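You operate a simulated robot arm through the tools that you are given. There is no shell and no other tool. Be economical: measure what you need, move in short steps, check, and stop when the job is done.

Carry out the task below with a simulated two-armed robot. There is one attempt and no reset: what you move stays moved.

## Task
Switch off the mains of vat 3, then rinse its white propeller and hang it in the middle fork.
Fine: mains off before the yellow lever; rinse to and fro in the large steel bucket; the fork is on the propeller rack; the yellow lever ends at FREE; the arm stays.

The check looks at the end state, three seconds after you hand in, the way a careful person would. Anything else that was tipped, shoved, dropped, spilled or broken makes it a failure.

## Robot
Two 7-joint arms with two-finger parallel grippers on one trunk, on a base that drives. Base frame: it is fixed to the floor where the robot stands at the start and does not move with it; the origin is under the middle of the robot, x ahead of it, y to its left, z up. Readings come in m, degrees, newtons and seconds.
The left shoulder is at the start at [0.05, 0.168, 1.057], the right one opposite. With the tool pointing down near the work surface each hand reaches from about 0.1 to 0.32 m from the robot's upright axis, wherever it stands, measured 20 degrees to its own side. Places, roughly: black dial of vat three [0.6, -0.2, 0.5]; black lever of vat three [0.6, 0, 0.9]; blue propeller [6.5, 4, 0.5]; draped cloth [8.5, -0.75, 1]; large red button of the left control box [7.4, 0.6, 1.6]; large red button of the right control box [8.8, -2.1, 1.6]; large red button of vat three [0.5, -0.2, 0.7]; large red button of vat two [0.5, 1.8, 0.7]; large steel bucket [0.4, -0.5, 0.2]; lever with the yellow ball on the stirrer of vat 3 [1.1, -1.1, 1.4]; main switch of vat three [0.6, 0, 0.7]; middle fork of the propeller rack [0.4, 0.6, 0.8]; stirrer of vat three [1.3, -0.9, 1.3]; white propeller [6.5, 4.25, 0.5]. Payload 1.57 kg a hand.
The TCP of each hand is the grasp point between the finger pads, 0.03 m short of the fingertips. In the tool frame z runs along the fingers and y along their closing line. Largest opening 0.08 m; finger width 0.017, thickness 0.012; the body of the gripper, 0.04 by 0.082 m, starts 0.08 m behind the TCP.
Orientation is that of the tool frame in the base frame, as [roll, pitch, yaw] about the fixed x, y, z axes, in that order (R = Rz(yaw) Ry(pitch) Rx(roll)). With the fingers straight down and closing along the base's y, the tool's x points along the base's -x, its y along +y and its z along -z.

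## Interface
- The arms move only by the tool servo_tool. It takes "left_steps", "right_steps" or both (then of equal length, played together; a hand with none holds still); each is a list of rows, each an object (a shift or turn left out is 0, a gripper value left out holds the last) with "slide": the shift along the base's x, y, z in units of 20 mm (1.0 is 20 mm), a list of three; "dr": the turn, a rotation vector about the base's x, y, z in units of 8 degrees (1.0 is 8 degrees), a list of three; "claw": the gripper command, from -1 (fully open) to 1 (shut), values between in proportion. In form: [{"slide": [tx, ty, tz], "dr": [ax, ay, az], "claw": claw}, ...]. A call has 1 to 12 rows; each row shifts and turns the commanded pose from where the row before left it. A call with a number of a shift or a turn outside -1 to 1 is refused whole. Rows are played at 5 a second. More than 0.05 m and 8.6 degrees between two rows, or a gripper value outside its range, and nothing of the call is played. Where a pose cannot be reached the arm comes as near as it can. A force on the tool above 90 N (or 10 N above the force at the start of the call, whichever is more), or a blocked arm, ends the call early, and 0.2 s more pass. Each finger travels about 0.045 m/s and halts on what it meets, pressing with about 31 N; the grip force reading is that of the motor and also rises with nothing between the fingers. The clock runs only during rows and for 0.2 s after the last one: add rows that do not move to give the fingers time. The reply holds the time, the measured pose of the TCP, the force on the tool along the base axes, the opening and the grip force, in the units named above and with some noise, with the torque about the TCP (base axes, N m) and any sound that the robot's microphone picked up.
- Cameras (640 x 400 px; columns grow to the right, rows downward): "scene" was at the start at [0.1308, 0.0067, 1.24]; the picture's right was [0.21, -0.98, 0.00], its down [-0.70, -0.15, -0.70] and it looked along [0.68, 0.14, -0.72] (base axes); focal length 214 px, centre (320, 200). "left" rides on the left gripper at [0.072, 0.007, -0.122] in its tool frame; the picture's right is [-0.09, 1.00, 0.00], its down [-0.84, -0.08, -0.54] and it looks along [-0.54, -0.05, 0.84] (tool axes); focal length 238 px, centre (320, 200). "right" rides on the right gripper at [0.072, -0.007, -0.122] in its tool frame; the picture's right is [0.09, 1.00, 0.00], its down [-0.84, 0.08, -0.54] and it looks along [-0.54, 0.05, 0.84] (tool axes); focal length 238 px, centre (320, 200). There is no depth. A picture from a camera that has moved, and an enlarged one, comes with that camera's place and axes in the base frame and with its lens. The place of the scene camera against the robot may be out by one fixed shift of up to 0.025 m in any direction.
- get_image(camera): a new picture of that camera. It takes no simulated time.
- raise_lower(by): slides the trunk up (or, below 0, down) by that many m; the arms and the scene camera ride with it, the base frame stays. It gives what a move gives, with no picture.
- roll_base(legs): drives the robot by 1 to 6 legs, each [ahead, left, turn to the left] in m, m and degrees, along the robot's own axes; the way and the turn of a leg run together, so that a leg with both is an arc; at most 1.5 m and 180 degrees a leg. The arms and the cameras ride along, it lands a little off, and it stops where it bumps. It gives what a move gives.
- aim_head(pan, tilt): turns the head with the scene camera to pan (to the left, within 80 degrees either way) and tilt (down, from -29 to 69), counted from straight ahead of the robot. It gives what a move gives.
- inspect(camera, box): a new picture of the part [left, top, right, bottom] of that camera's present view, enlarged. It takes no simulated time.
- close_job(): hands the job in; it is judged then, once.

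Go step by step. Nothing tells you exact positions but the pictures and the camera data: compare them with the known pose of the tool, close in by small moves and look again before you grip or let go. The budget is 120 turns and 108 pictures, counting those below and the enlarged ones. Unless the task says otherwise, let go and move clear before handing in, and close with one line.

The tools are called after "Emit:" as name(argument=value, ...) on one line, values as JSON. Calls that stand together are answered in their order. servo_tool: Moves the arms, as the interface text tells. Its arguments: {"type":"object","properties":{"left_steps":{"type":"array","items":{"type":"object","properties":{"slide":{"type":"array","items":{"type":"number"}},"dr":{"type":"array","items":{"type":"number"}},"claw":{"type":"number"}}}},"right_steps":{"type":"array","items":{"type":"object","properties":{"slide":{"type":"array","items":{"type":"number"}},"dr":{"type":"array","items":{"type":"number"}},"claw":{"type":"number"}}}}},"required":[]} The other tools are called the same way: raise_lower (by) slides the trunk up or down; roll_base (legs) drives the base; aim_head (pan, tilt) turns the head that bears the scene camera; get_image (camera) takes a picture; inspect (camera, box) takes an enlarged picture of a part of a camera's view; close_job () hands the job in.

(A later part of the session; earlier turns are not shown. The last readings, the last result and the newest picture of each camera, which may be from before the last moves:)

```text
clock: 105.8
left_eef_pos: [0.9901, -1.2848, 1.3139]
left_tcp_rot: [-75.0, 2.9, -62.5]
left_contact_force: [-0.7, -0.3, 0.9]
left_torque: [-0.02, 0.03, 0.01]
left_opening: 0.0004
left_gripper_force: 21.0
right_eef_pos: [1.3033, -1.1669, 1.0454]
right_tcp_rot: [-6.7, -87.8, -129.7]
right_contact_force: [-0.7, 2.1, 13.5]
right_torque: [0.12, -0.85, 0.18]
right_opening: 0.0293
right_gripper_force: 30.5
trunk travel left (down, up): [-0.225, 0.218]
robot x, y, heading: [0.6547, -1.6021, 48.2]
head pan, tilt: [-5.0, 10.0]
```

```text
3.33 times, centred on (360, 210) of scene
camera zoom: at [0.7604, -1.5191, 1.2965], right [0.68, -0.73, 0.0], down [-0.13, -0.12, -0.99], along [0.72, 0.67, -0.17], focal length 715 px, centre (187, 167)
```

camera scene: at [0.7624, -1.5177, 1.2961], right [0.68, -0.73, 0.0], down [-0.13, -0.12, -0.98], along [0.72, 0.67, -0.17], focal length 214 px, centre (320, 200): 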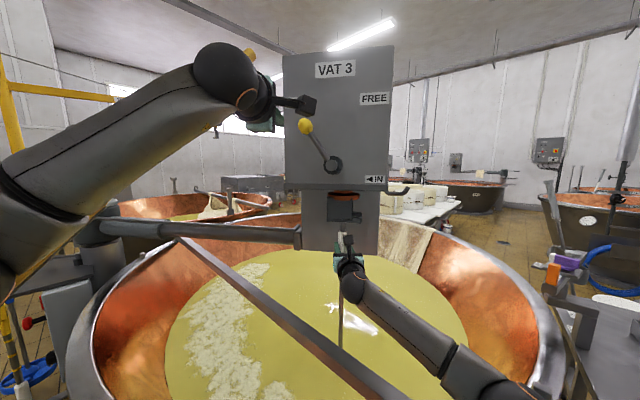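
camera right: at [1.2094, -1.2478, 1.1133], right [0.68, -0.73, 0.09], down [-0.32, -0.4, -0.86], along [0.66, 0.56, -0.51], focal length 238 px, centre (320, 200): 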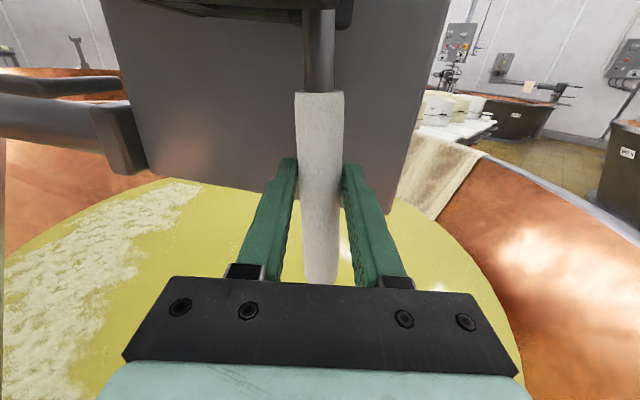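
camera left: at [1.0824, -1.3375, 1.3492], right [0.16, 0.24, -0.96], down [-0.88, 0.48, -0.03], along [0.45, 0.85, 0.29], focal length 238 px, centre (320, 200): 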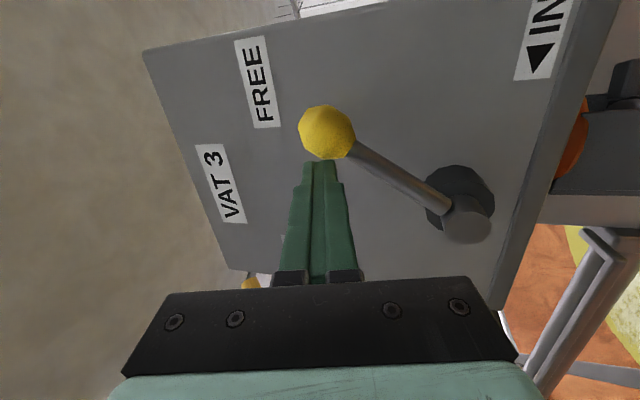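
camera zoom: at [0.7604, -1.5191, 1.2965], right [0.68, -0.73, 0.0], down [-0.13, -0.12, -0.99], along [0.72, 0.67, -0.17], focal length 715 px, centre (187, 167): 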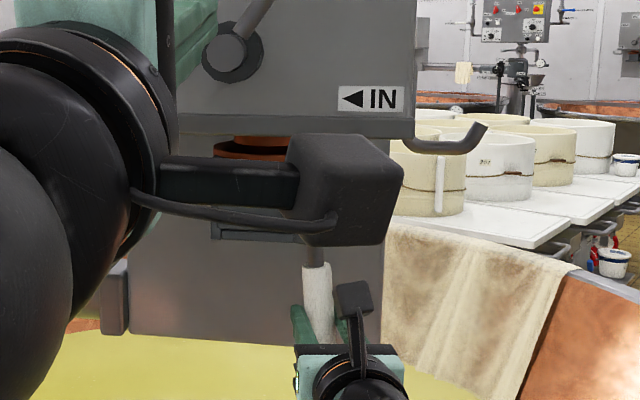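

It slides freely. I continue right until clear of the shelf.

Emit:
servo_tool(right_steps=[{"slide": [0.55, -0.8, 0]}, {"slide": [0.55, -0.8, 0]}, {"slide": [0.55, -0.8, 0]}, {"slide": [0.6, -0.75, 0]}], left_steps=[{"slide": [-0.8, -0.3, -0.8]}, {"slide": [-0.8, -0.3, -0.8]}, {"slide": [-0.8, -0.3, -0.8]}, {"slide": [-0.8, -0.3, -0.8]}])

Emit:
get_image(camera="scene")

Emit:
get_image(camera="right")

```text
clock: 106.8
left_eef_pos: [0.9268, -1.3048, 1.2494]
left_tcp_rot: [-75.1, 2.9, -62.4]
left_contact_force: [0.4, -0.8, 0.1]
left_torque: [-0.01, 0.07, 0.02]
left_opening: 0.0
left_gripper_force: 20.7
right_eef_pos: [1.35, -1.2261, 1.0412]
right_tcp_rot: [-7.5, -88.5, -128.6]
right_contact_force: [0.0, -1.0, -5.4]
right_torque: [-0.03, 0.04, 0.02]
right_opening: 0.0274
right_gripper_force: 30.8
trunk travel left (down, up): [-0.225, 0.218]
robot x, y, heading: [0.6535, -1.6031, 48.4]
head pan, tilt: [-5.0, 10.0]
```

```text
48 pictures are left
camera scene: at [0.7622, -1.5177, 1.296], right [0.68, -0.73, 0.0], down [-0.13, -0.12, -0.98], along [0.72, 0.67, -0.17], focal length 214 px, centre (320, 200)
```

scene: 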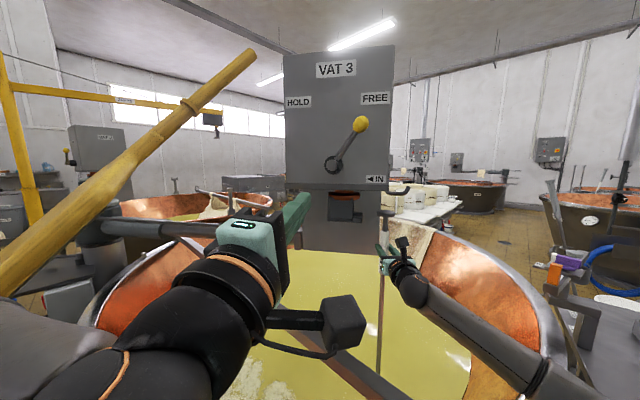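

```text
47 pictures are left
camera right: at [1.255, -1.3076, 1.1092], right [0.69, -0.72, 0.09], down [-0.32, -0.41, -0.85], along [0.65, 0.56, -0.52], focal length 238 px, centre (320, 200)
```

right: 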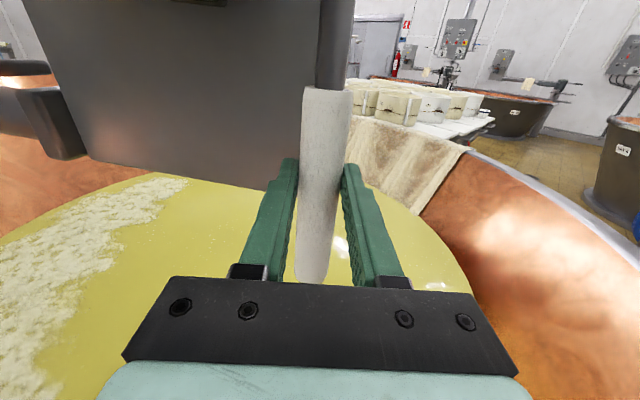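

The shaft is out of the chuck (about 0.55 kg in hand). I move a bit further right and deeper to clear the gearbox's side while keeping the blades off the vat wall.

Emit:
servo_tool(right_steps=[{"slide": [0.7, -0.3, 0]}, {"slide": [0.7, -0.3, 0]}, {"slide": [0.7, -0.3, 0]}, {"slide": [0.7, -0.3, 0]}, {"slide": [0.5, -0.4, 0]}])

Emit:
get_image(camera="scene")

Emit:
get_image(camera="right")

```text
clock: 108.0
left_eef_pos: [0.9285, -1.3056, 1.2499]
left_tcp_rot: [-75.1, 2.9, -62.5]
left_contact_force: [1.1, -0.1, 0.2]
left_torque: [0.04, 0.02, 0.01]
left_opening: 0.0
left_gripper_force: 21.2
right_eef_pos: [1.4141, -1.2583, 1.0408]
right_tcp_rot: [-8.9, -88.4, -127.3]
right_contact_force: [-0.9, 0.9, -5.1]
right_torque: [0.0, 0.06, 0.03]
right_opening: 0.0274
right_gripper_force: 31.0
trunk travel left (down, up): [-0.225, 0.218]
robot x, y, heading: [0.6519, -1.6005, 48.0]
head pan, tilt: [-5.0, 10.0]
```

```text
46 pictures are left
camera scene: at [0.7623, -1.5176, 1.296], right [0.68, -0.73, 0.0], down [-0.13, -0.12, -0.98], along [0.72, 0.67, -0.17], focal length 214 px, centre (320, 200)
```

scene: 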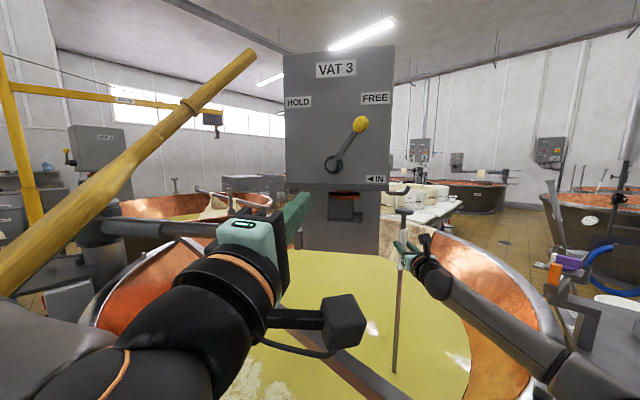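

```text
45 pictures are left
camera right: at [1.3202, -1.3392, 1.109], right [0.69, -0.72, 0.09], down [-0.32, -0.41, -0.85], along [0.65, 0.56, -0.51], focal length 238 px, centre (320, 200)
```

right: 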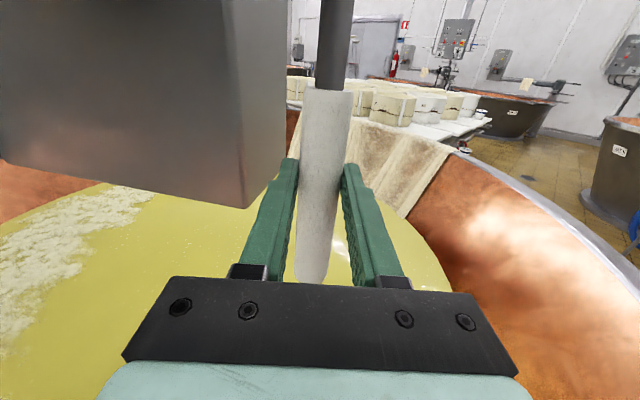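

Emit:
inspect(camera="scene", box=[360, 160, 440, 240])

Emit:
inspect(camera="right", box=[240, 0, 400, 100])

```text
5.00 times, centred on (400, 200) of scene
camera zoom: at [0.7623, -1.5176, 1.296], right [0.68, -0.73, 0.0], down [-0.13, -0.12, -0.98], along [0.72, 0.67, -0.17], focal length 1072 px, centre (-80, 200)
```

zoom: 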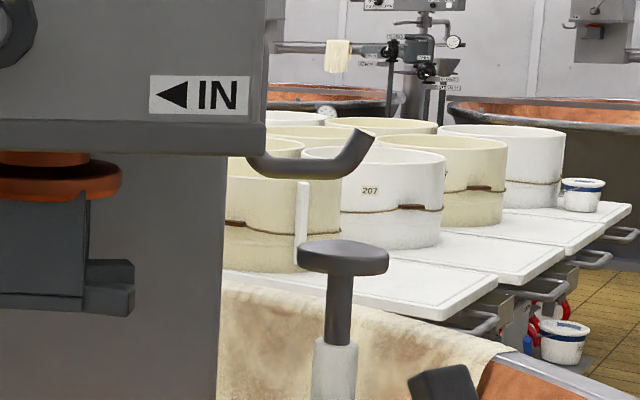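

```text
4.00 times, centred on (320, 50) of right
camera zoom: at [1.3202, -1.3392, 1.109], right [0.69, -0.72, 0.09], down [-0.32, -0.41, -0.85], along [0.65, 0.56, -0.51], focal length 953 px, centre (320, 800)
```

zoom: 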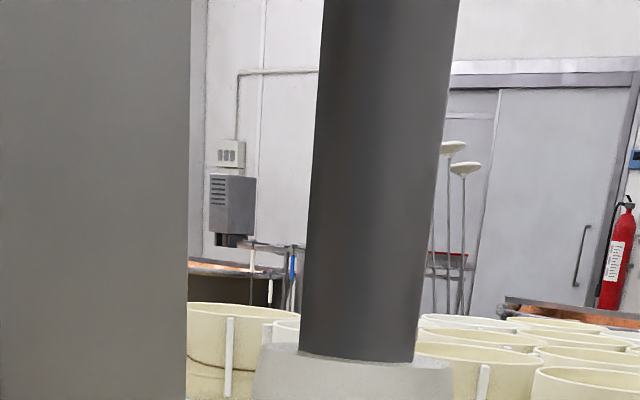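

The head disc (≈5 cm) must pass between the gearbox side and the hook behind it; gaps about 3–4 cm. I shift slightly right/forward to centre, then lift with the trunk in two stages.

Emit:
servo_tool(right_steps=[{"slide": [-0.2, -0.6, 0]}, {"slide": [-0.2, -0.6, 0]}])

Emit:
raise_lower(by=0.1)

Emit:
get_image(camera="scene")

```text
clock: 108.6
left_eef_pos: [0.9279, -1.3071, 1.2494]
left_tcp_rot: [-75.2, 2.9, -62.4]
left_contact_force: [0.0, -0.3, 0.2]
left_torque: [0.03, -0.02, 0.01]
left_opening: 0.0
left_gripper_force: 21.2
right_eef_pos: [1.4053, -1.2812, 1.0408]
right_tcp_rot: [-8.0, -88.3, -128.2]
right_contact_force: [-0.9, 0.2, -4.6]
right_torque: [0.0, 0.03, -0.02]
right_opening: 0.0274
right_gripper_force: 31.0
trunk travel left (down, up): [-0.225, 0.218]
robot x, y, heading: [0.6594, -1.5999, 48.1]
head pan, tilt: [-5.0, 10.0]
```

```text
clock: 110.0
left_eef_pos: [0.929, -1.3051, 1.349]
left_tcp_rot: [-75.2, 2.9, -62.4]
left_contact_force: [1.2, 0.0, -0.9]
left_torque: [-0.01, -0.04, -0.02]
left_opening: 0.0
left_gripper_force: 21.2
right_eef_pos: [1.4066, -1.2814, 1.1412]
right_tcp_rot: [-8.5, -88.3, -127.7]
right_contact_force: [0.0, 0.3, -7.6]
right_torque: [-0.03, 0.02, 0.0]
right_opening: 0.0271
right_gripper_force: 30.8
trunk travel left (down, up): [-0.325, 0.118]
robot x, y, heading: [0.6517, -1.599, 48.1]
head pan, tilt: [-5.0, 10.0]
```

```text
42 pictures are left
camera scene: at [0.7628, -1.5172, 1.3959], right [0.68, -0.73, 0.0], down [-0.13, -0.12, -0.98], along [0.72, 0.67, -0.17], focal length 214 px, centre (320, 200)
```

scene: 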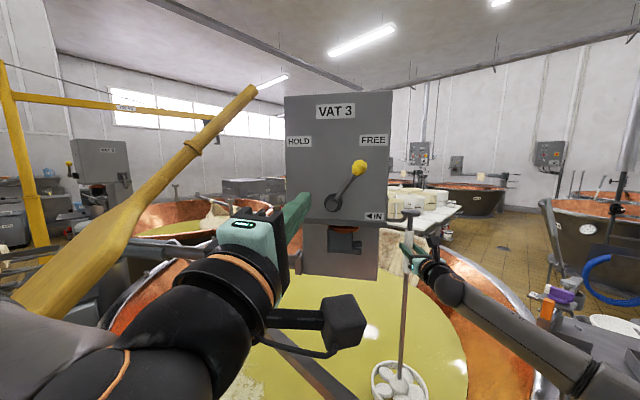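

The white propeller shows at the milk surface and nothing is touched. Raise the rest of the trunk travel, then further with the arm.

Emit:
raise_lower(by=0.115)

Emit:
get_image(camera="scene")

```text
clock: 111.4
left_eef_pos: [0.9282, -1.305, 1.4638]
left_tcp_rot: [-75.2, 2.8, -62.4]
left_contact_force: [0.4, 0.3, -0.1]
left_torque: [-0.01, 0.02, -0.02]
left_opening: 0.0
left_gripper_force: 21.3
right_eef_pos: [1.4061, -1.2821, 1.2563]
right_tcp_rot: [-8.5, -88.3, -127.8]
right_contact_force: [-0.5, -0.9, -7.0]
right_torque: [-0.05, -0.01, 0.01]
right_opening: 0.0274
right_gripper_force: 31.1
trunk travel left (down, up): [-0.44, 0.003]
robot x, y, heading: [0.6512, -1.6032, 48.2]
head pan, tilt: [-5.0, 10.0]
```

```text
41 pictures are left
camera scene: at [0.7629, -1.5172, 1.5109], right [0.68, -0.73, 0.0], down [-0.13, -0.12, -0.98], along [0.72, 0.67, -0.17], focal length 214 px, centre (320, 200)
```

scene: 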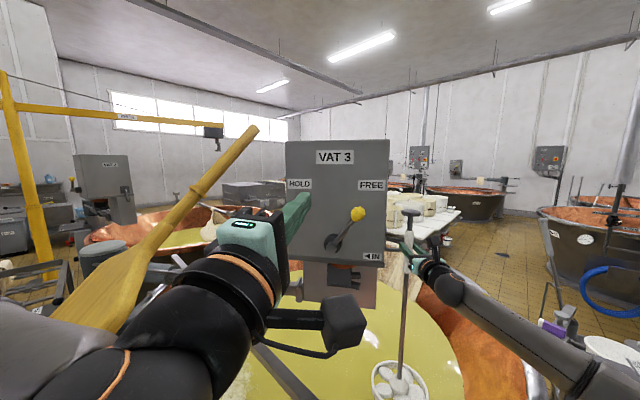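

Propeller centre is ~0.50 m below the hand. I lift another 0.2 m with the arm, easing right and back from the gearbox.

Emit:
servo_tool(right_steps=[{"slide": [0, -0.3, 1]}, {"slide": [-0.2, -0.5, 1]}, {"slide": [-0.2, -0.5, 1]}, {"slide": [-0.2, -0.5, 1]}, {"slide": [-0.2, -0.5, 1]}, {"slide": [-0.2, -0.5, 1]}, {"slide": [-0.2, -0.5, 1]}, {"slide": [-0.2, -0.5, 1]}, {"slide": [-0.2, -0.5, 1]}, {"slide": [-0.2, -0.5, 1]}, {"slide": [-0.2, -0.5, 1]}])

Emit:
aim_head(pan=-20, tilt=35)

Emit:
get_image(camera="scene")

```text
clock: 113.8
left_eef_pos: [0.9267, -1.3054, 1.4652]
left_tcp_rot: [-75.2, 2.9, -62.5]
left_contact_force: [0.1, 1.5, 0.3]
left_torque: [0.01, 0.0, -0.02]
left_opening: 0.0
left_gripper_force: 21.2
right_eef_pos: [1.3658, -1.3876, 1.4774]
right_tcp_rot: [-9.2, -88.3, -127.0]
right_contact_force: [-0.4, -0.3, -7.5]
right_torque: [-0.04, 0.08, -0.01]
right_opening: 0.0273
right_gripper_force: 31.1
trunk travel left (down, up): [-0.44, 0.003]
robot x, y, heading: [0.6548, -1.6002, 48.2]
head pan, tilt: [-5.0, 10.0]
```

```text
clock: 114.7
left_eef_pos: [0.9281, -1.3057, 1.4645]
left_tcp_rot: [-75.2, 2.9, -62.3]
left_contact_force: [-0.7, 0.7, 0.7]
left_torque: [0.01, 0.01, 0.0]
left_opening: 0.0001
left_gripper_force: 21.4
right_eef_pos: [1.3664, -1.3886, 1.477]
right_tcp_rot: [-8.6, -88.3, -127.6]
right_contact_force: [0.3, -0.1, -7.6]
right_torque: [-0.03, -0.01, 0.04]
right_opening: 0.0276
right_gripper_force: 31.1
trunk travel left (down, up): [-0.44, 0.003]
robot x, y, heading: [0.658, -1.6029, 48.1]
head pan, tilt: [-20.0, 35.0]
```

```text
40 pictures are left
camera scene: at [0.7723, -1.5395, 1.4709], right [0.47, -0.88, 0.0], down [-0.51, -0.27, -0.82], along [0.72, 0.39, -0.57], focal length 214 px, centre (320, 200)
```

scene: 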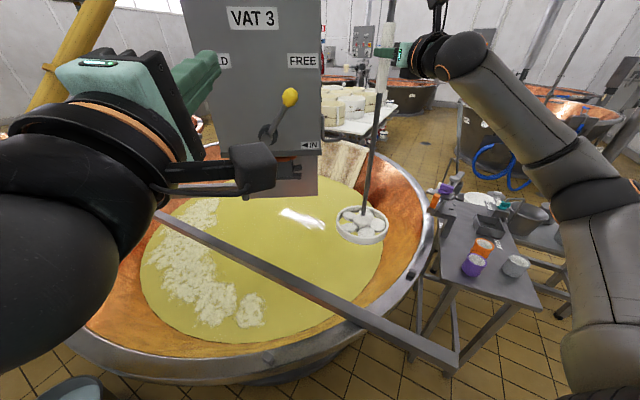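

The propeller (bottom ≈0.92) is above the beam and rim. I raise a touch more and back straight out of the vat area.

Emit:
servo_tool(right_steps=[{"slide": [-0.3, -0.3, 1]}, {"slide": [-0.3, -0.3, 1]}])

Emit:
roll_base(legs=[[-0.3, 0, 0]])

Emit:
get_image(camera="scene")

```text
clock: 115.3
left_eef_pos: [0.9279, -1.3064, 1.4654]
left_tcp_rot: [-75.2, 2.9, -62.4]
left_contact_force: [0.0, 0.3, 0.1]
left_torque: [-0.02, -0.02, -0.02]
left_opening: 0.0
left_gripper_force: 21.3
right_eef_pos: [1.3531, -1.3992, 1.5179]
right_tcp_rot: [-8.3, -88.2, -127.9]
right_contact_force: [-0.8, 0.5, -7.5]
right_torque: [-0.1, 0.11, 0.0]
right_opening: 0.0274
right_gripper_force: 31.0
trunk travel left (down, up): [-0.44, 0.003]
robot x, y, heading: [0.6552, -1.6001, 48.3]
head pan, tilt: [-20.0, 35.0]
```

```text
clock: 117.4
left_eef_pos: [0.7215, -1.5342, 1.4663]
left_tcp_rot: [-75.2, 2.9, -62.3]
left_contact_force: [-0.3, 0.7, 0.5]
left_torque: [0.03, 0.02, 0.01]
left_opening: 0.0
left_gripper_force: 20.9
right_eef_pos: [1.1497, -1.6271, 1.5173]
right_tcp_rot: [-8.5, -88.3, -127.4]
right_contact_force: [0.4, -0.5, -7.1]
right_torque: [-0.05, 0.05, 0.03]
right_opening: 0.0274
right_gripper_force: 31.0
trunk travel left (down, up): [-0.44, 0.003]
robot x, y, heading: [0.4506, -1.8281, 48.0]
head pan, tilt: [-20.0, 35.0]
```

```text
39 pictures are left
camera scene: at [0.5669, -1.7685, 1.4709], right [0.47, -0.88, 0.0], down [-0.51, -0.27, -0.82], along [0.72, 0.39, -0.57], focal length 214 px, centre (320, 200)
```

scene: 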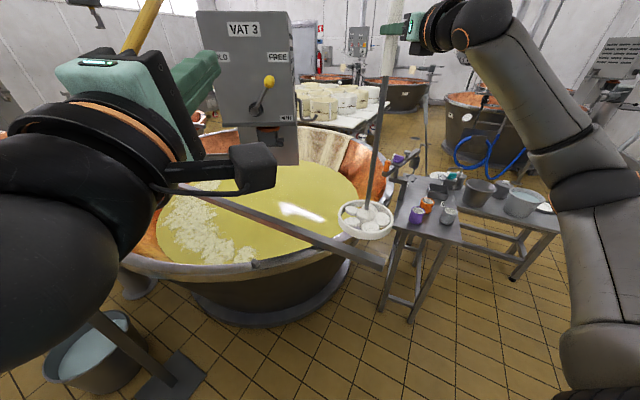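

Emit:
roll_base(legs=[[-0.35, 0, 0], [0, 0, -48], [-0.5, 0, 0]])

Emit:
raise_lower(by=-0.22)

Emit:
aim_head(pan=30, tilt=30)

Emit:
get_image(camera="scene")

```text
clock: 124.3
left_eef_pos: [0.1286, -2.0929, 1.4643]
left_tcp_rot: [-75.2, 2.9, -110.3]
left_contact_force: [-0.7, -0.1, -0.3]
left_torque: [0.02, -0.04, 0.05]
left_opening: 0.0002
left_gripper_force: 21.2
right_eef_pos: [0.3434, -2.4725, 1.5166]
right_tcp_rot: [-8.6, -88.2, -175.5]
right_contact_force: [-0.3, -0.5, -7.9]
right_torque: [-0.04, 0.07, -0.01]
right_opening: 0.0276
right_gripper_force: 31.5
trunk travel left (down, up): [-0.44, 0.003]
robot x, y, heading: [-0.2731, -2.0859, 0.4]
head pan, tilt: [-20.0, 35.0]
```

```text
clock: 126.7
left_eef_pos: [0.128, -2.0923, 1.2448]
left_tcp_rot: [-75.2, 2.9, -110.3]
left_contact_force: [-0.3, 0.0, -0.4]
left_torque: [-0.02, 0.02, -0.01]
left_opening: 0.0
left_gripper_force: 20.9
right_eef_pos: [0.3435, -2.4718, 1.2957]
right_tcp_rot: [-8.6, -88.2, -175.5]
right_contact_force: [0.6, 0.2, -7.7]
right_torque: [-0.01, 0.06, 0.01]
right_opening: 0.0271
right_gripper_force: 31.0
trunk travel left (down, up): [-0.22, 0.223]
robot x, y, heading: [-0.2747, -2.0864, 0.3]
head pan, tilt: [-20.0, 35.0]
```

```text
clock: 127.9
left_eef_pos: [0.1279, -2.0915, 1.244]
left_tcp_rot: [-75.2, 2.8, -110.3]
left_contact_force: [-0.3, -0.4, 0.0]
left_torque: [0.03, -0.03, 0.03]
left_opening: 0.0
left_gripper_force: 21.4
right_eef_pos: [0.344, -2.4729, 1.2963]
right_tcp_rot: [-8.6, -88.4, -175.4]
right_contact_force: [-0.2, -0.6, -6.8]
right_torque: [0.02, 0.05, 0.02]
right_opening: 0.0273
right_gripper_force: 31.5
trunk travel left (down, up): [-0.22, 0.223]
robot x, y, heading: [-0.2745, -2.0898, 0.3]
head pan, tilt: [30.0, 30.0]
```

```text
38 pictures are left
camera scene: at [-0.1432, -2.0534, 1.2587], right [0.5, -0.86, 0.0], down [-0.43, -0.25, -0.87], along [0.75, 0.43, -0.5], focal length 214 px, centre (320, 200)
```

scene: 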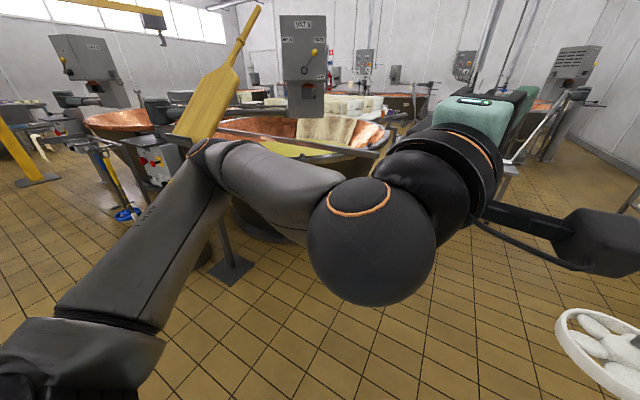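

I tuck the left hand out of the view and bring the propeller in front of me at a lower height.

Emit:
servo_tool(left_steps=[{"slide": [0, 1, 0]}, {"slide": [0, 1, 0]}, {"slide": [0, 1, 0]}, {"slide": [0, 1, 0]}, {"slide": [0, 1, 0]}, {"slide": [0, 1, 0]}, {"slide": [0, 1, 0]}, {"slide": [0, 1, 0]}, {"slide": [-0.5, 1, 0]}, {"slide": [-0.5, 1, 0]}, {"slide": [-0.5, 1, 0]}, {"slide": [-0.5, 1, 0]}], right_steps=[{"slide": [-0.3, 0.8, -0.9]}, {"slide": [-0.3, 0.8, -0.9]}, {"slide": [-0.3, 0.8, -0.9]}, {"slide": [-0.3, 0.8, -0.9]}, {"slide": [-0.3, 0.8, -0.9]}, {"slide": [-0.3, 0.8, -0.9]}, {"slide": [-0.3, 0.8, -0.9]}, {"slide": [-0.3, 0.8, -0.9]}, {"slide": [-0.3, 0.8, -0.9]}, {"slide": [-0.3, 0.8, -0.9]}, {"slide": [-0.3, 0.8, -0.9]}, {"slide": [0, 0, 0]}])

Emit:
roll_base(legs=[[-0.1, 0, 0], [0, 1.4, 0]])

Emit:
aim_head(pan=0, tilt=45)

Emit:
get_image(camera="scene")

```text
clock: 130.5
left_eef_pos: [0.1017, -1.8509, 1.2569]
left_tcp_rot: [-75.2, 2.9, -110.5]
left_contact_force: [-0.6, -0.1, 0.0]
left_torque: [-0.04, -0.01, 0.0]
left_opening: 0.0
left_gripper_force: 21.1
left hand out of reach, approached as far as the arm can: row 7, 9, 10
right_eef_pos: [0.2766, -2.2947, 1.0996]
right_tcp_rot: [-9.2, -88.3, -174.9]
right_contact_force: [-0.6, -0.9, -7.5]
right_torque: [-0.08, 0.09, -0.02]
right_opening: 0.0273
right_gripper_force: 30.9
trunk travel left (down, up): [-0.22, 0.223]
robot x, y, heading: [-0.2739, -2.0889, 0.3]
head pan, tilt: [30.0, 30.0]
```

```text
clock: 143.7
left_eef_pos: [-0.0225, -0.4429, 1.2557]
left_tcp_rot: [-75.2, 2.9, -109.2]
left_contact_force: [0.0, 0.2, -0.5]
left_torque: [0.05, -0.02, -0.01]
left_opening: 0.0
left_gripper_force: 20.8
right_eef_pos: [0.1613, -0.884, 1.0993]
right_tcp_rot: [-8.0, -88.3, -174.9]
right_contact_force: [0.1, 0.7, -7.4]
right_torque: [-0.03, 0.04, -0.02]
right_opening: 0.0275
right_gripper_force: 31.7
trunk travel left (down, up): [-0.22, 0.223]
robot x, y, heading: [-0.3903, -0.6871, 1.4]
head pan, tilt: [30.0, 30.0]
```

```text
clock: 144.6
left_eef_pos: [-0.0237, -0.4419, 1.255]
left_tcp_rot: [-75.4, 2.9, -109.1]
left_contact_force: [0.0, -0.6, 0.3]
left_torque: [0.02, 0.0, -0.02]
left_opening: 0.0002
left_gripper_force: 21.8
right_eef_pos: [0.1619, -0.8844, 1.0985]
right_tcp_rot: [-8.1, -88.5, -174.7]
right_contact_force: [0.1, -0.1, -7.2]
right_torque: [-0.04, 0.0, 0.0]
right_opening: 0.0274
right_gripper_force: 30.6
trunk travel left (down, up): [-0.22, 0.223]
robot x, y, heading: [-0.3945, -0.6907, 1.5]
head pan, tilt: [0.0, 45.0]
```

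```text
37 pictures are left
camera scene: at [-0.2598, -0.6957, 1.2361], right [0.02, -1.0, 0.0], down [-0.71, -0.02, -0.71], along [0.71, 0.02, -0.71], focal length 214 px, centre (320, 200)
```

scene: 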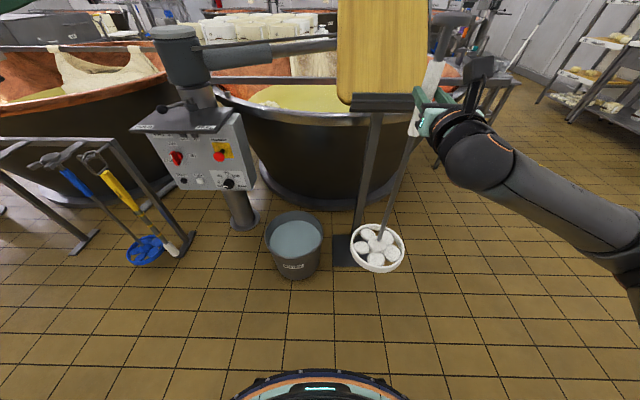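

The bucket's rim centre is near [0.40, -0.54, 0.33]. I strafe left and move ahead to bring the propeller over it.

Emit:
roll_base(legs=[[0, 0.34, -1.5], [0.22, 0, 0]])

Emit:
aim_head(pan=-10, tilt=58)

Emit:
get_image(camera="scene")

```text
clock: 149.4
left_eef_pos: [0.1919, -0.1093, 1.2562]
left_tcp_rot: [-75.3, 2.9, -110.3]
left_contact_force: [0.2, -0.7, 0.1]
left_torque: [0.0, 0.01, -0.05]
left_opening: 0.0002
left_gripper_force: 21.0
right_eef_pos: [0.3669, -0.5524, 1.0995]
right_tcp_rot: [-8.2, -88.4, -176.0]
right_contact_force: [0.6, 0.0, -8.0]
right_torque: [0.01, 0.02, -0.02]
right_opening: 0.0277
right_gripper_force: 30.7
trunk travel left (down, up): [-0.22, 0.223]
robot x, y, heading: [-0.1861, -0.3492, 0.2]
head pan, tilt: [0.0, 45.0]
```

```text
clock: 150.2
left_eef_pos: [0.1911, -0.1084, 1.2556]
left_tcp_rot: [-75.2, 2.9, -110.3]
left_contact_force: [1.0, 0.5, 0.0]
left_torque: [-0.05, 0.0, 0.0]
left_opening: 0.0
left_gripper_force: 21.4
right_eef_pos: [0.367, -0.5529, 1.0978]
right_tcp_rot: [-8.0, -88.6, -176.0]
right_contact_force: [0.2, -0.3, -7.0]
right_torque: [0.05, 0.04, 0.01]
right_opening: 0.0274
right_gripper_force: 30.7
trunk travel left (down, up): [-0.22, 0.223]
robot x, y, heading: [-0.1863, -0.3451, 0.1]
head pan, tilt: [-10.0, 58.0]
```

```text
36 pictures are left
camera scene: at [-0.0637, -0.3689, 1.219], right [-0.17, -0.99, 0.0], down [-0.84, 0.14, -0.53], along [0.52, -0.09, -0.85], focal length 214 px, centre (320, 200)
```

scene: 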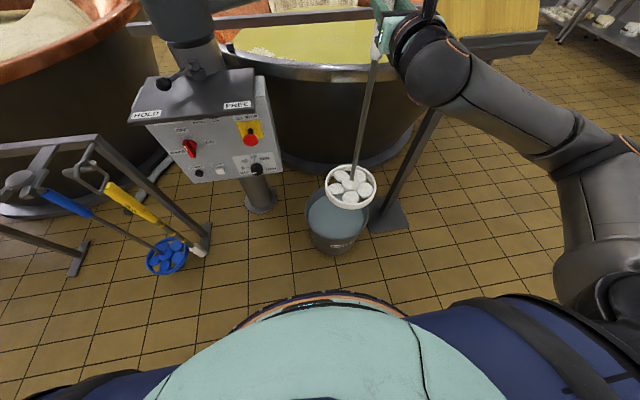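

Propeller nearly above the bucket (centre ≈[0.40, -0.536]). I centre it, lower the trunk, then look before dipping.

Emit:
servo_tool(right_steps=[{"slide": [0.85, 0.4, 0]}, {"slide": [0.85, 0.4, 0]}])

Emit:
raise_lower(by=-0.18)

Emit:
get_image(camera="scene")

```text
clock: 150.8
left_eef_pos: [0.1924, -0.1077, 1.2561]
left_tcp_rot: [-75.3, 2.8, -110.3]
left_contact_force: [0.2, 0.2, 0.7]
left_torque: [-0.01, -0.02, -0.03]
left_opening: 0.0004
left_gripper_force: 21.3
right_eef_pos: [0.4036, -0.5373, 1.0974]
right_tcp_rot: [-5.7, -88.4, -178.3]
right_contact_force: [-0.5, -0.8, -7.8]
right_torque: [-0.05, 0.04, 0.01]
right_opening: 0.0275
right_gripper_force: 31.3
trunk travel left (down, up): [-0.22, 0.223]
robot x, y, heading: [-0.1843, -0.349, 0.2]
head pan, tilt: [-10.0, 58.0]
```

```text
clock: 152.8
left_eef_pos: [0.1924, -0.1083, 1.0769]
left_tcp_rot: [-75.2, 2.9, -110.3]
left_contact_force: [-0.8, -0.4, 0.6]
left_torque: [-0.02, -0.02, -0.01]
left_opening: 0.0
left_gripper_force: 21.1
right_eef_pos: [0.4018, -0.5388, 0.9182]
right_tcp_rot: [-7.9, -88.4, -176.1]
right_contact_force: [0.2, 0.1, -7.1]
right_torque: [-0.04, 0.08, 0.03]
right_opening: 0.0272
right_gripper_force: 31.3
trunk travel left (down, up): [-0.04, 0.403]
robot x, y, heading: [-0.1823, -0.3493, 0.1]
head pan, tilt: [-10.0, 58.0]
```

```text
35 pictures are left
camera scene: at [-0.0638, -0.3688, 1.039], right [-0.17, -0.99, 0.0], down [-0.84, 0.14, -0.53], along [0.52, -0.09, -0.85], focal length 214 px, centre (320, 200)
```

scene: 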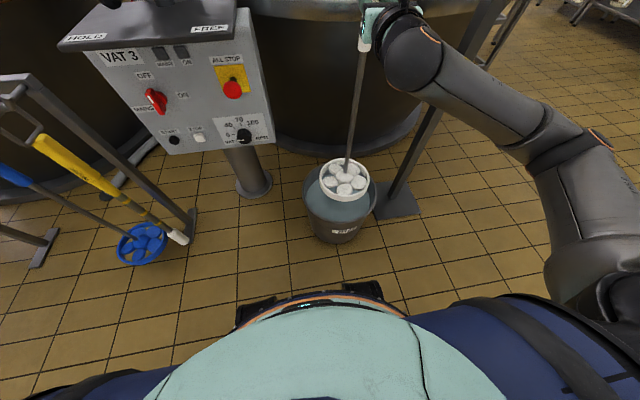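

Good: now dip with the arm, about 0.2 m down.

Emit:
servo_tool(right_steps=[{"slide": [-0.25, 0.1, -0.9]}, {"slide": [-0.25, 0.1, -0.9]}, {"slide": [0, 0, -0.9]}, {"slide": [0, 0, -0.9]}, {"slide": [0, 0, -0.9]}, {"slide": [0, 0, -0.9]}, {"slide": [0, 0, -0.9]}, {"slide": [0, 0, -0.9]}, {"slide": [0, 0, -0.9]}, {"slide": [0, 0, -0.9]}, {"slide": [0, 0, -0.9]}])

Emit:
get_image(camera="scene")

```text
clock: 155.2
left_eef_pos: [0.1922, -0.1099, 1.076]
left_tcp_rot: [-75.2, 2.8, -110.3]
left_contact_force: [-0.2, 0.0, -0.6]
left_torque: [0.02, 0.05, 0.01]
left_opening: 0.0
left_gripper_force: 21.1
right_eef_pos: [0.3921, -0.5342, 0.7199]
right_tcp_rot: [-6.9, -88.3, -177.3]
right_contact_force: [-0.6, -0.3, -5.4]
right_torque: [-0.04, -0.07, 0.02]
right_opening: 0.0275
right_gripper_force: 30.7
trunk travel left (down, up): [-0.04, 0.403]
robot x, y, heading: [-0.1825, -0.3454, 0.2]
head pan, tilt: [-10.0, 58.0]
```

```text
34 pictures are left
camera scene: at [-0.064, -0.3688, 1.039], right [-0.17, -0.99, 0.0], down [-0.84, 0.14, -0.53], along [0.52, -0.09, -0.85], focal length 214 px, centre (320, 200)
```

scene: 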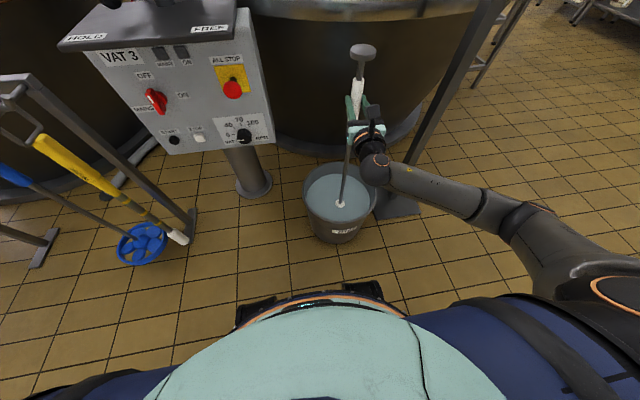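

The blades are under water. I rinse to and fro, ±3 cm, staying off the walls.

Emit:
servo_tool(right_steps=[{"slide": [0.5, 0.75, -0.8]}, {"slide": [0, 0.75, -0.3]}, {"slide": [0, -1, 0]}, {"slide": [0, -1, 0]}, {"slide": [0, -1, 0]}, {"slide": [0, 1, 0]}, {"slide": [0, 1, 0]}, {"slide": [0, 1, 0]}, {"slide": [0, -1, 0]}, {"slide": [0, -1, 0]}, {"slide": [0, -1, 0]}, {"slide": [0, 1, 0]}])

Emit:
servo_tool(right_steps=[{"slide": [0, 1, 0]}, {"slide": [0, 1, 0]}, {"slide": [0, -1, 0]}, {"slide": [0, -1, 0]}, {"slide": [0, -1, 0]}, {"slide": [0, 1, 0]}, {"slide": [0, 1, 0]}, {"slide": [0, 1, 0]}, {"slide": [0, -1, 0]}, {"slide": [0, -1, 0]}, {"slide": [0, -1, 0]}, {"slide": [0, 1, 0]}])

Emit:
servo_tool(right_steps=[{"slide": [0, 1, 0]}, {"slide": [0, 1, 0]}, {"slide": [0, -1, 0]}, {"slide": [0, -1, 0]}, {"slide": [0, -1, 0]}, {"slide": [0, 1, 0]}, {"slide": [0, 0.5, 0]}, {"slide": [0, 0, 0]}])

Emit:
get_image(camera="scene")

```text
clock: 157.8
left_eef_pos: [0.191, -0.1082, 1.0747]
left_tcp_rot: [-75.2, 2.8, -110.3]
left_contact_force: [0.0, -0.1, 0.2]
left_torque: [0.0, 0.0, -0.02]
left_opening: 0.0
left_gripper_force: 21.3
right_eef_pos: [0.4025, -0.5422, 0.6997]
right_tcp_rot: [-7.0, -88.4, -177.1]
right_contact_force: [0.5, 0.1, -4.7]
right_torque: [-0.16, 0.02, -0.01]
right_opening: 0.0275
right_gripper_force: 31.1
trunk travel left (down, up): [-0.04, 0.403]
robot x, y, heading: [-0.1833, -0.3457, 0.2]
head pan, tilt: [-10.0, 58.0]
```

```text
clock: 160.4
left_eef_pos: [0.1908, -0.109, 1.0762]
left_tcp_rot: [-75.2, 2.9, -110.3]
left_contact_force: [0.3, -0.8, 0.1]
left_torque: [-0.02, 0.03, 0.03]
left_opening: 0.0
left_gripper_force: 21.2
right_eef_pos: [0.4039, -0.5453, 0.6989]
right_tcp_rot: [-10.4, -88.4, -173.7]
right_contact_force: [0.7, -0.8, -4.8]
right_torque: [-0.13, 0.05, 0.02]
right_opening: 0.0275
right_gripper_force: 30.7
trunk travel left (down, up): [-0.04, 0.403]
robot x, y, heading: [-0.1813, -0.3468, 0.3]
head pan, tilt: [-10.0, 58.0]
```

```text
clock: 162.2
left_eef_pos: [0.1918, -0.1082, 1.0773]
left_tcp_rot: [-75.2, 2.9, -110.3]
left_contact_force: [0.2, -0.1, -0.2]
left_torque: [0.0, 0.02, 0.02]
left_opening: 0.0
left_gripper_force: 21.2
right_eef_pos: [0.4028, -0.5342, 0.6998]
right_tcp_rot: [-7.6, -88.4, -176.4]
right_contact_force: [0.6, -0.6, -4.3]
right_torque: [0.01, 0.04, 0.03]
right_opening: 0.0276
right_gripper_force: 31.4
trunk travel left (down, up): [-0.04, 0.403]
robot x, y, heading: [-0.1822, -0.348, 0.3]
head pan, tilt: [-10.0, 58.0]
```

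```text
33 pictures are left
camera scene: at [-0.064, -0.3688, 1.039], right [-0.17, -0.99, 0.0], down [-0.84, 0.14, -0.53], along [0.52, -0.09, -0.85], focal length 214 px, centre (320, 200)
```

scene: 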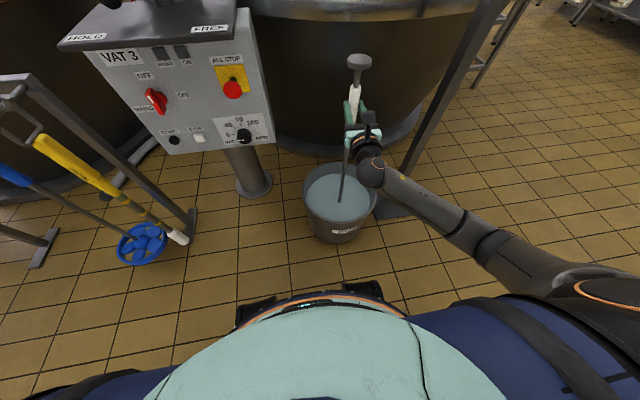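

Rinsed. I lift straight out and look at the rack.

Emit:
servo_tool(right_steps=[{"slide": [0, 0, 0.9]}, {"slide": [0, 0, 0.9]}, {"slide": [0, 0, 0.9]}, {"slide": [0, 0, 0.9]}, {"slide": [0, 0, 0.9]}, {"slide": [0, 0, 0.9]}, {"slide": [0, 0, 0.9]}, {"slide": [0, 0, 0.9]}, {"slide": [0, 0, 0.9]}, {"slide": [0, 0, 0.9]}, {"slide": [0, 0, 0.9]}, {"slide": [0, 0, 0.9]}])

Emit:
raise_lower(by=0.18)

Emit:
roll_base(legs=[[-0.25, 0, 0], [0, 0.7, 0]])

Emit:
aim_head(pan=10, tilt=45)

Emit:
get_image(camera="scene")

```text
clock: 164.8
left_eef_pos: [0.1911, -0.1084, 1.0761]
left_tcp_rot: [-75.3, 2.9, -110.4]
left_contact_force: [0.0, 0.3, 1.0]
left_torque: [-0.01, 0.05, 0.02]
left_opening: 0.0001
left_gripper_force: 21.8
right_eef_pos: [0.404, -0.5335, 0.9156]
right_tcp_rot: [-7.8, -88.5, -176.2]
right_contact_force: [-0.1, 1.1, -7.4]
right_torque: [-0.04, 0.12, 0.02]
right_opening: 0.0275
right_gripper_force: 31.0
trunk travel left (down, up): [-0.04, 0.403]
robot x, y, heading: [-0.184, -0.3485, 0.1]
head pan, tilt: [-10.0, 58.0]
```

```text
clock: 166.8
left_eef_pos: [0.191, -0.1086, 1.2544]
left_tcp_rot: [-75.3, 2.9, -110.3]
left_contact_force: [-0.5, 0.3, -0.4]
left_torque: [-0.04, 0.0, 0.01]
left_opening: 0.0
left_gripper_force: 21.0
right_eef_pos: [0.404, -0.5346, 1.0948]
right_tcp_rot: [-8.0, -88.4, -176.0]
right_contact_force: [-0.7, 0.0, -8.7]
right_torque: [0.01, 0.06, -0.02]
right_opening: 0.0276
right_gripper_force: 31.4
trunk travel left (down, up): [-0.22, 0.223]
robot x, y, heading: [-0.185, -0.3462, 0.3]
head pan, tilt: [-10.0, 58.0]
```

```text
clock: 174.9
left_eef_pos: [-0.0625, 0.5979, 1.2554]
left_tcp_rot: [-75.2, 2.9, -110.4]
left_contact_force: [-0.8, -0.2, 0.6]
left_torque: [-0.01, 0.0, -0.01]
left_opening: 0.0
left_gripper_force: 21.1
right_eef_pos: [0.1492, 0.1706, 1.0949]
right_tcp_rot: [-7.9, -88.4, -176.3]
right_contact_force: [0.1, 0.8, -7.5]
right_torque: [0.0, 0.06, 0.05]
right_opening: 0.0277
right_gripper_force: 30.9
trunk travel left (down, up): [-0.22, 0.223]
robot x, y, heading: [-0.4405, 0.3615, 0.2]
head pan, tilt: [-10.0, 58.0]
```

```text
clock: 175.7
left_eef_pos: [-0.0634, 0.597, 1.2555]
left_tcp_rot: [-75.2, 2.9, -110.2]
left_contact_force: [0.2, 0.5, -0.4]
left_torque: [0.01, 0.01, 0.0]
left_opening: 0.0
left_gripper_force: 21.9
right_eef_pos: [0.1494, 0.172, 1.094]
right_tcp_rot: [-7.9, -88.6, -176.2]
right_contact_force: [0.5, -0.5, -7.3]
right_torque: [0.0, 0.07, -0.01]
right_opening: 0.0271
right_gripper_force: 31.3
trunk travel left (down, up): [-0.22, 0.223]
robot x, y, heading: [-0.4389, 0.361, 0.2]
head pan, tilt: [10.0, 45.0]
```

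```text
32 pictures are left
camera scene: at [-0.3064, 0.3634, 1.236], right [0.18, -0.98, 0.0], down [-0.7, -0.12, -0.71], along [0.7, 0.12, -0.71], focal length 214 px, centre (320, 200)
```

scene: 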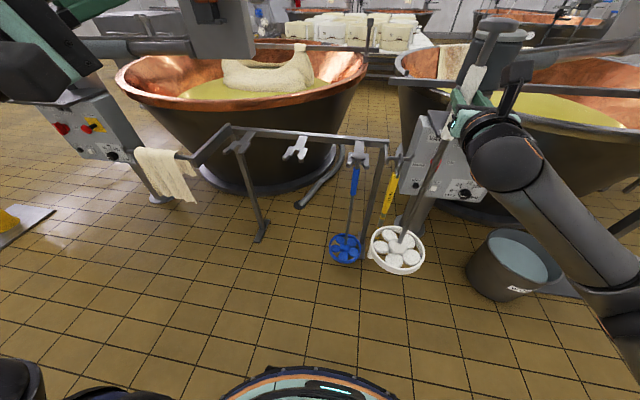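

Emit:
inspect(camera="scene", box=[210, 110, 430, 210])

```text
2.91 times, centred on (320, 160) of scene
camera zoom: at [-0.3064, 0.3634, 1.236], right [0.18, -0.98, 0.0], down [-0.7, -0.12, -0.71], along [0.7, 0.12, -0.71], focal length 624 px, centre (320, 316)
```

zoom: 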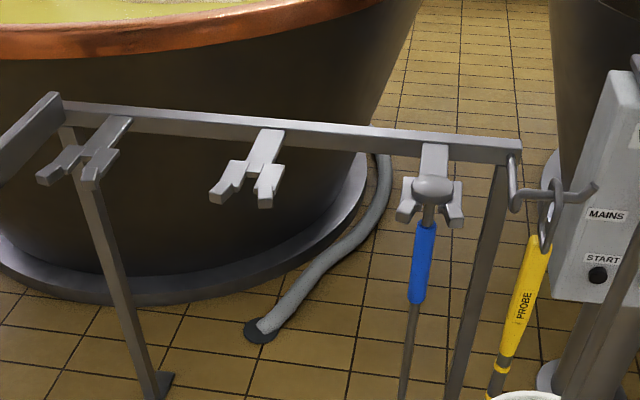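

Three forks; the middle one is free, slot ≈[0.385, 0.584, 0.78], the blue one hangs in the right fork. I strafe left to line the propeller up with it.

Emit:
roll_base(legs=[[0, 0.41, 0]])

Emit:
raise_lower(by=-0.1)

Emit:
aim_head(pan=-10, tilt=40)

Emit:
get_image(camera="scene")

Emit:
get_image(camera="right")

```text
clock: 179.8
left_eef_pos: [-0.0659, 1.0048, 1.2557]
left_tcp_rot: [-75.2, 2.9, -110.1]
left_contact_force: [0.8, 0.2, -0.4]
left_torque: [-0.01, 0.02, 0.0]
left_opening: 0.0001
left_gripper_force: 21.5
right_eef_pos: [0.1476, 0.5794, 1.0949]
right_tcp_rot: [-7.6, -88.4, -176.3]
right_contact_force: [0.0, 0.0, -7.2]
right_torque: [-0.02, 0.05, -0.02]
right_opening: 0.0273
right_gripper_force: 31.0
trunk travel left (down, up): [-0.22, 0.223]
robot x, y, heading: [-0.4372, 0.7651, 0.5]
head pan, tilt: [10.0, 45.0]
```

```text
clock: 181.1
left_eef_pos: [-0.0653, 1.0047, 1.156]
left_tcp_rot: [-75.2, 2.8, -110.0]
left_contact_force: [0.0, 0.4, -0.3]
left_torque: [-0.01, 0.03, -0.02]
left_opening: 0.0002
left_gripper_force: 20.8
right_eef_pos: [0.147, 0.5796, 0.9946]
right_tcp_rot: [-7.9, -88.5, -176.0]
right_contact_force: [-0.5, 0.5, -6.5]
right_torque: [-0.03, 0.1, 0.0]
right_opening: 0.0275
right_gripper_force: 31.0
trunk travel left (down, up): [-0.12, 0.323]
robot x, y, heading: [-0.4423, 0.7615, 0.4]
head pan, tilt: [10.0, 45.0]
```

```text
clock: 182.0
left_eef_pos: [-0.0659, 1.0037, 1.1554]
left_tcp_rot: [-75.2, 2.9, -110.1]
left_contact_force: [0.0, -0.3, 0.1]
left_torque: [-0.01, 0.03, 0.04]
left_opening: 0.0001
left_gripper_force: 20.8
right_eef_pos: [0.1472, 0.5799, 0.9943]
right_tcp_rot: [-7.8, -88.5, -176.1]
right_contact_force: [0.0, 0.2, -8.5]
right_torque: [-0.03, 0.04, 0.01]
right_opening: 0.0276
right_gripper_force: 30.3
trunk travel left (down, up): [-0.12, 0.323]
robot x, y, heading: [-0.4398, 0.765, 0.5]
head pan, tilt: [-10.0, 40.0]
```

```text
30 pictures are left
camera scene: at [-0.3045, 0.7408, 1.1433], right [-0.17, -0.99, 0.0], down [-0.63, 0.11, -0.77], along [0.75, -0.13, -0.64], focal length 214 px, centre (320, 200)
```

scene: 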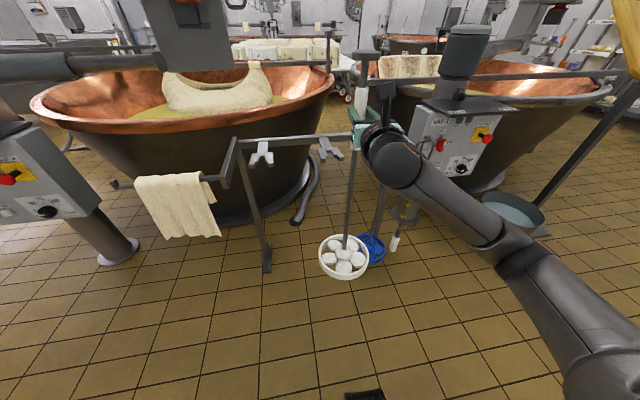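

```text
29 pictures are left
camera right: at [0.0246, 0.5943, 1.0633], right [-0.07, -0.99, 0.09], down [-0.52, -0.04, -0.85], along [0.85, -0.11, -0.52], focal length 238 px, centre (320, 200)
```

right: 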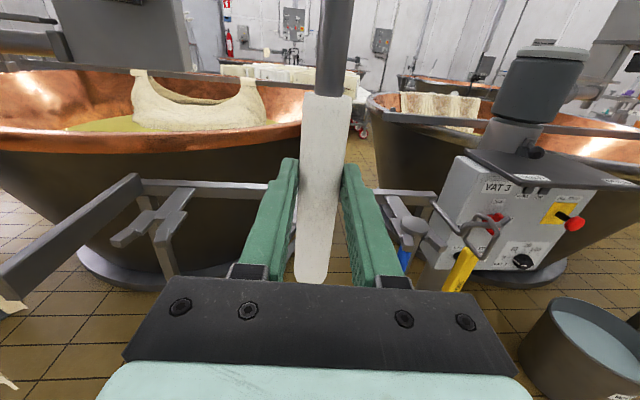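

Emit:
inspect(camera="scene", box=[230, 110, 390, 210])

```text
4.00 times, centred on (310, 160) of scene
camera zoom: at [-0.3045, 0.7408, 1.1433], right [-0.17, -0.99, 0.0], down [-0.63, 0.11, -0.77], along [0.75, -0.13, -0.64], focal length 858 px, centre (360, 360)
```

zoom: 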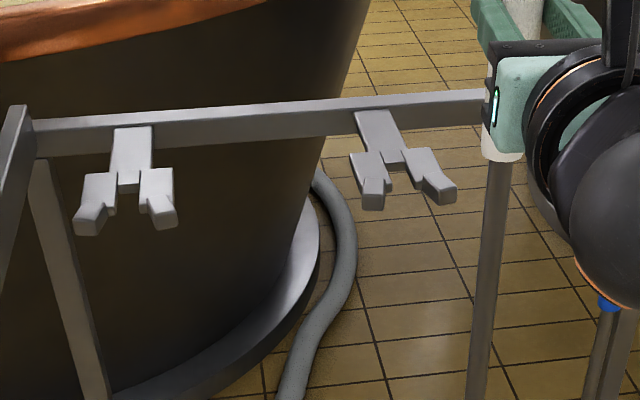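

Emit:
inspect(camera="scene", box=[330, 40, 410, 160])

Emit:
servo_tool(right_steps=[{"slide": [0, 0, -1]}, {"slide": [0, 0, -1]}, {"slide": [0, 0, -1]}, {"slide": [0, 0, -1]}, {"slide": [0, 0, -1]}, {"slide": [0, 0, -1]}, {"slide": [0, 0, -1]}, {"slide": [0, 0, -1]}, {"slide": [0, 0, -1]}, {"slide": [0, 0, -1]}, {"slide": [0, 0, -1]}, {"slide": [0, 0.2, -1]}])

Emit:
get_image(camera="right")

Emit:
inspect(camera="scene", box=[230, 60, 430, 210])

```text
3.33 times, centred on (370, 100) of scene
camera zoom: at [-0.3045, 0.7408, 1.1433], right [-0.17, -0.99, 0.0], down [-0.63, 0.11, -0.77], along [0.75, -0.13, -0.64], focal length 715 px, centre (153, 533)
```

zoom: 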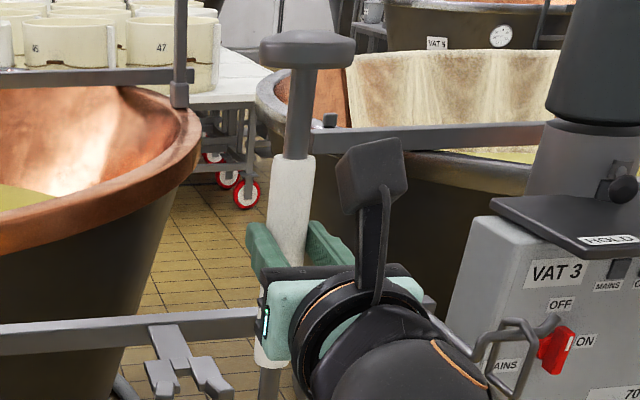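

```text
clock: 184.6
left_eef_pos: [-0.0658, 1.0045, 1.155]
left_tcp_rot: [-75.2, 2.9, -110.1]
left_contact_force: [-0.5, 0.5, -0.4]
left_torque: [0.01, -0.04, 0.01]
left_opening: 0.0
left_gripper_force: 21.4
right_eef_pos: [0.1473, 0.5826, 0.7528]
right_tcp_rot: [-5.5, -88.4, -178.3]
right_contact_force: [0.2, -0.4, -7.3]
right_torque: [-0.1, -0.06, 0.0]
right_opening: 0.0273
right_gripper_force: 31.0
trunk travel left (down, up): [-0.12, 0.323]
robot x, y, heading: [-0.4425, 0.7655, 0.3]
head pan, tilt: [-10.0, 40.0]
```

```text
26 pictures are left
camera right: at [0.0245, 0.5986, 0.8227], right [-0.07, -0.99, 0.09], down [-0.52, -0.04, -0.85], along [0.85, -0.11, -0.52], focal length 238 px, centre (320, 200)
```

right: 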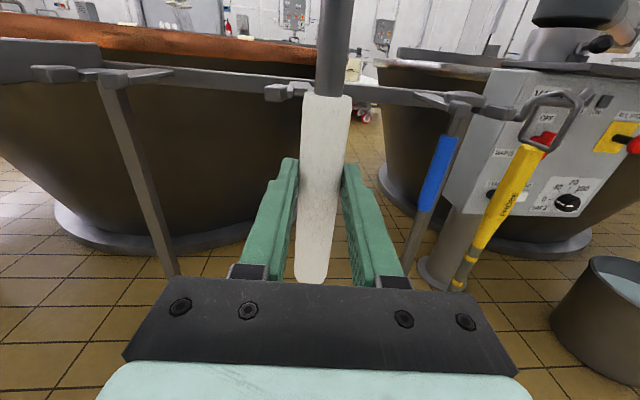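

```text
2.67 times, centred on (330, 135) of scene
camera zoom: at [-0.3045, 0.7407, 1.1433], right [-0.17, -0.99, 0.0], down [-0.63, 0.11, -0.77], along [0.75, -0.13, -0.64], focal length 572 px, centre (293, 373)
```

zoom: 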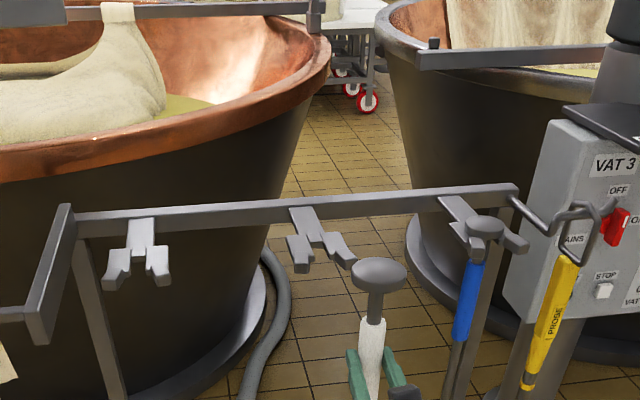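

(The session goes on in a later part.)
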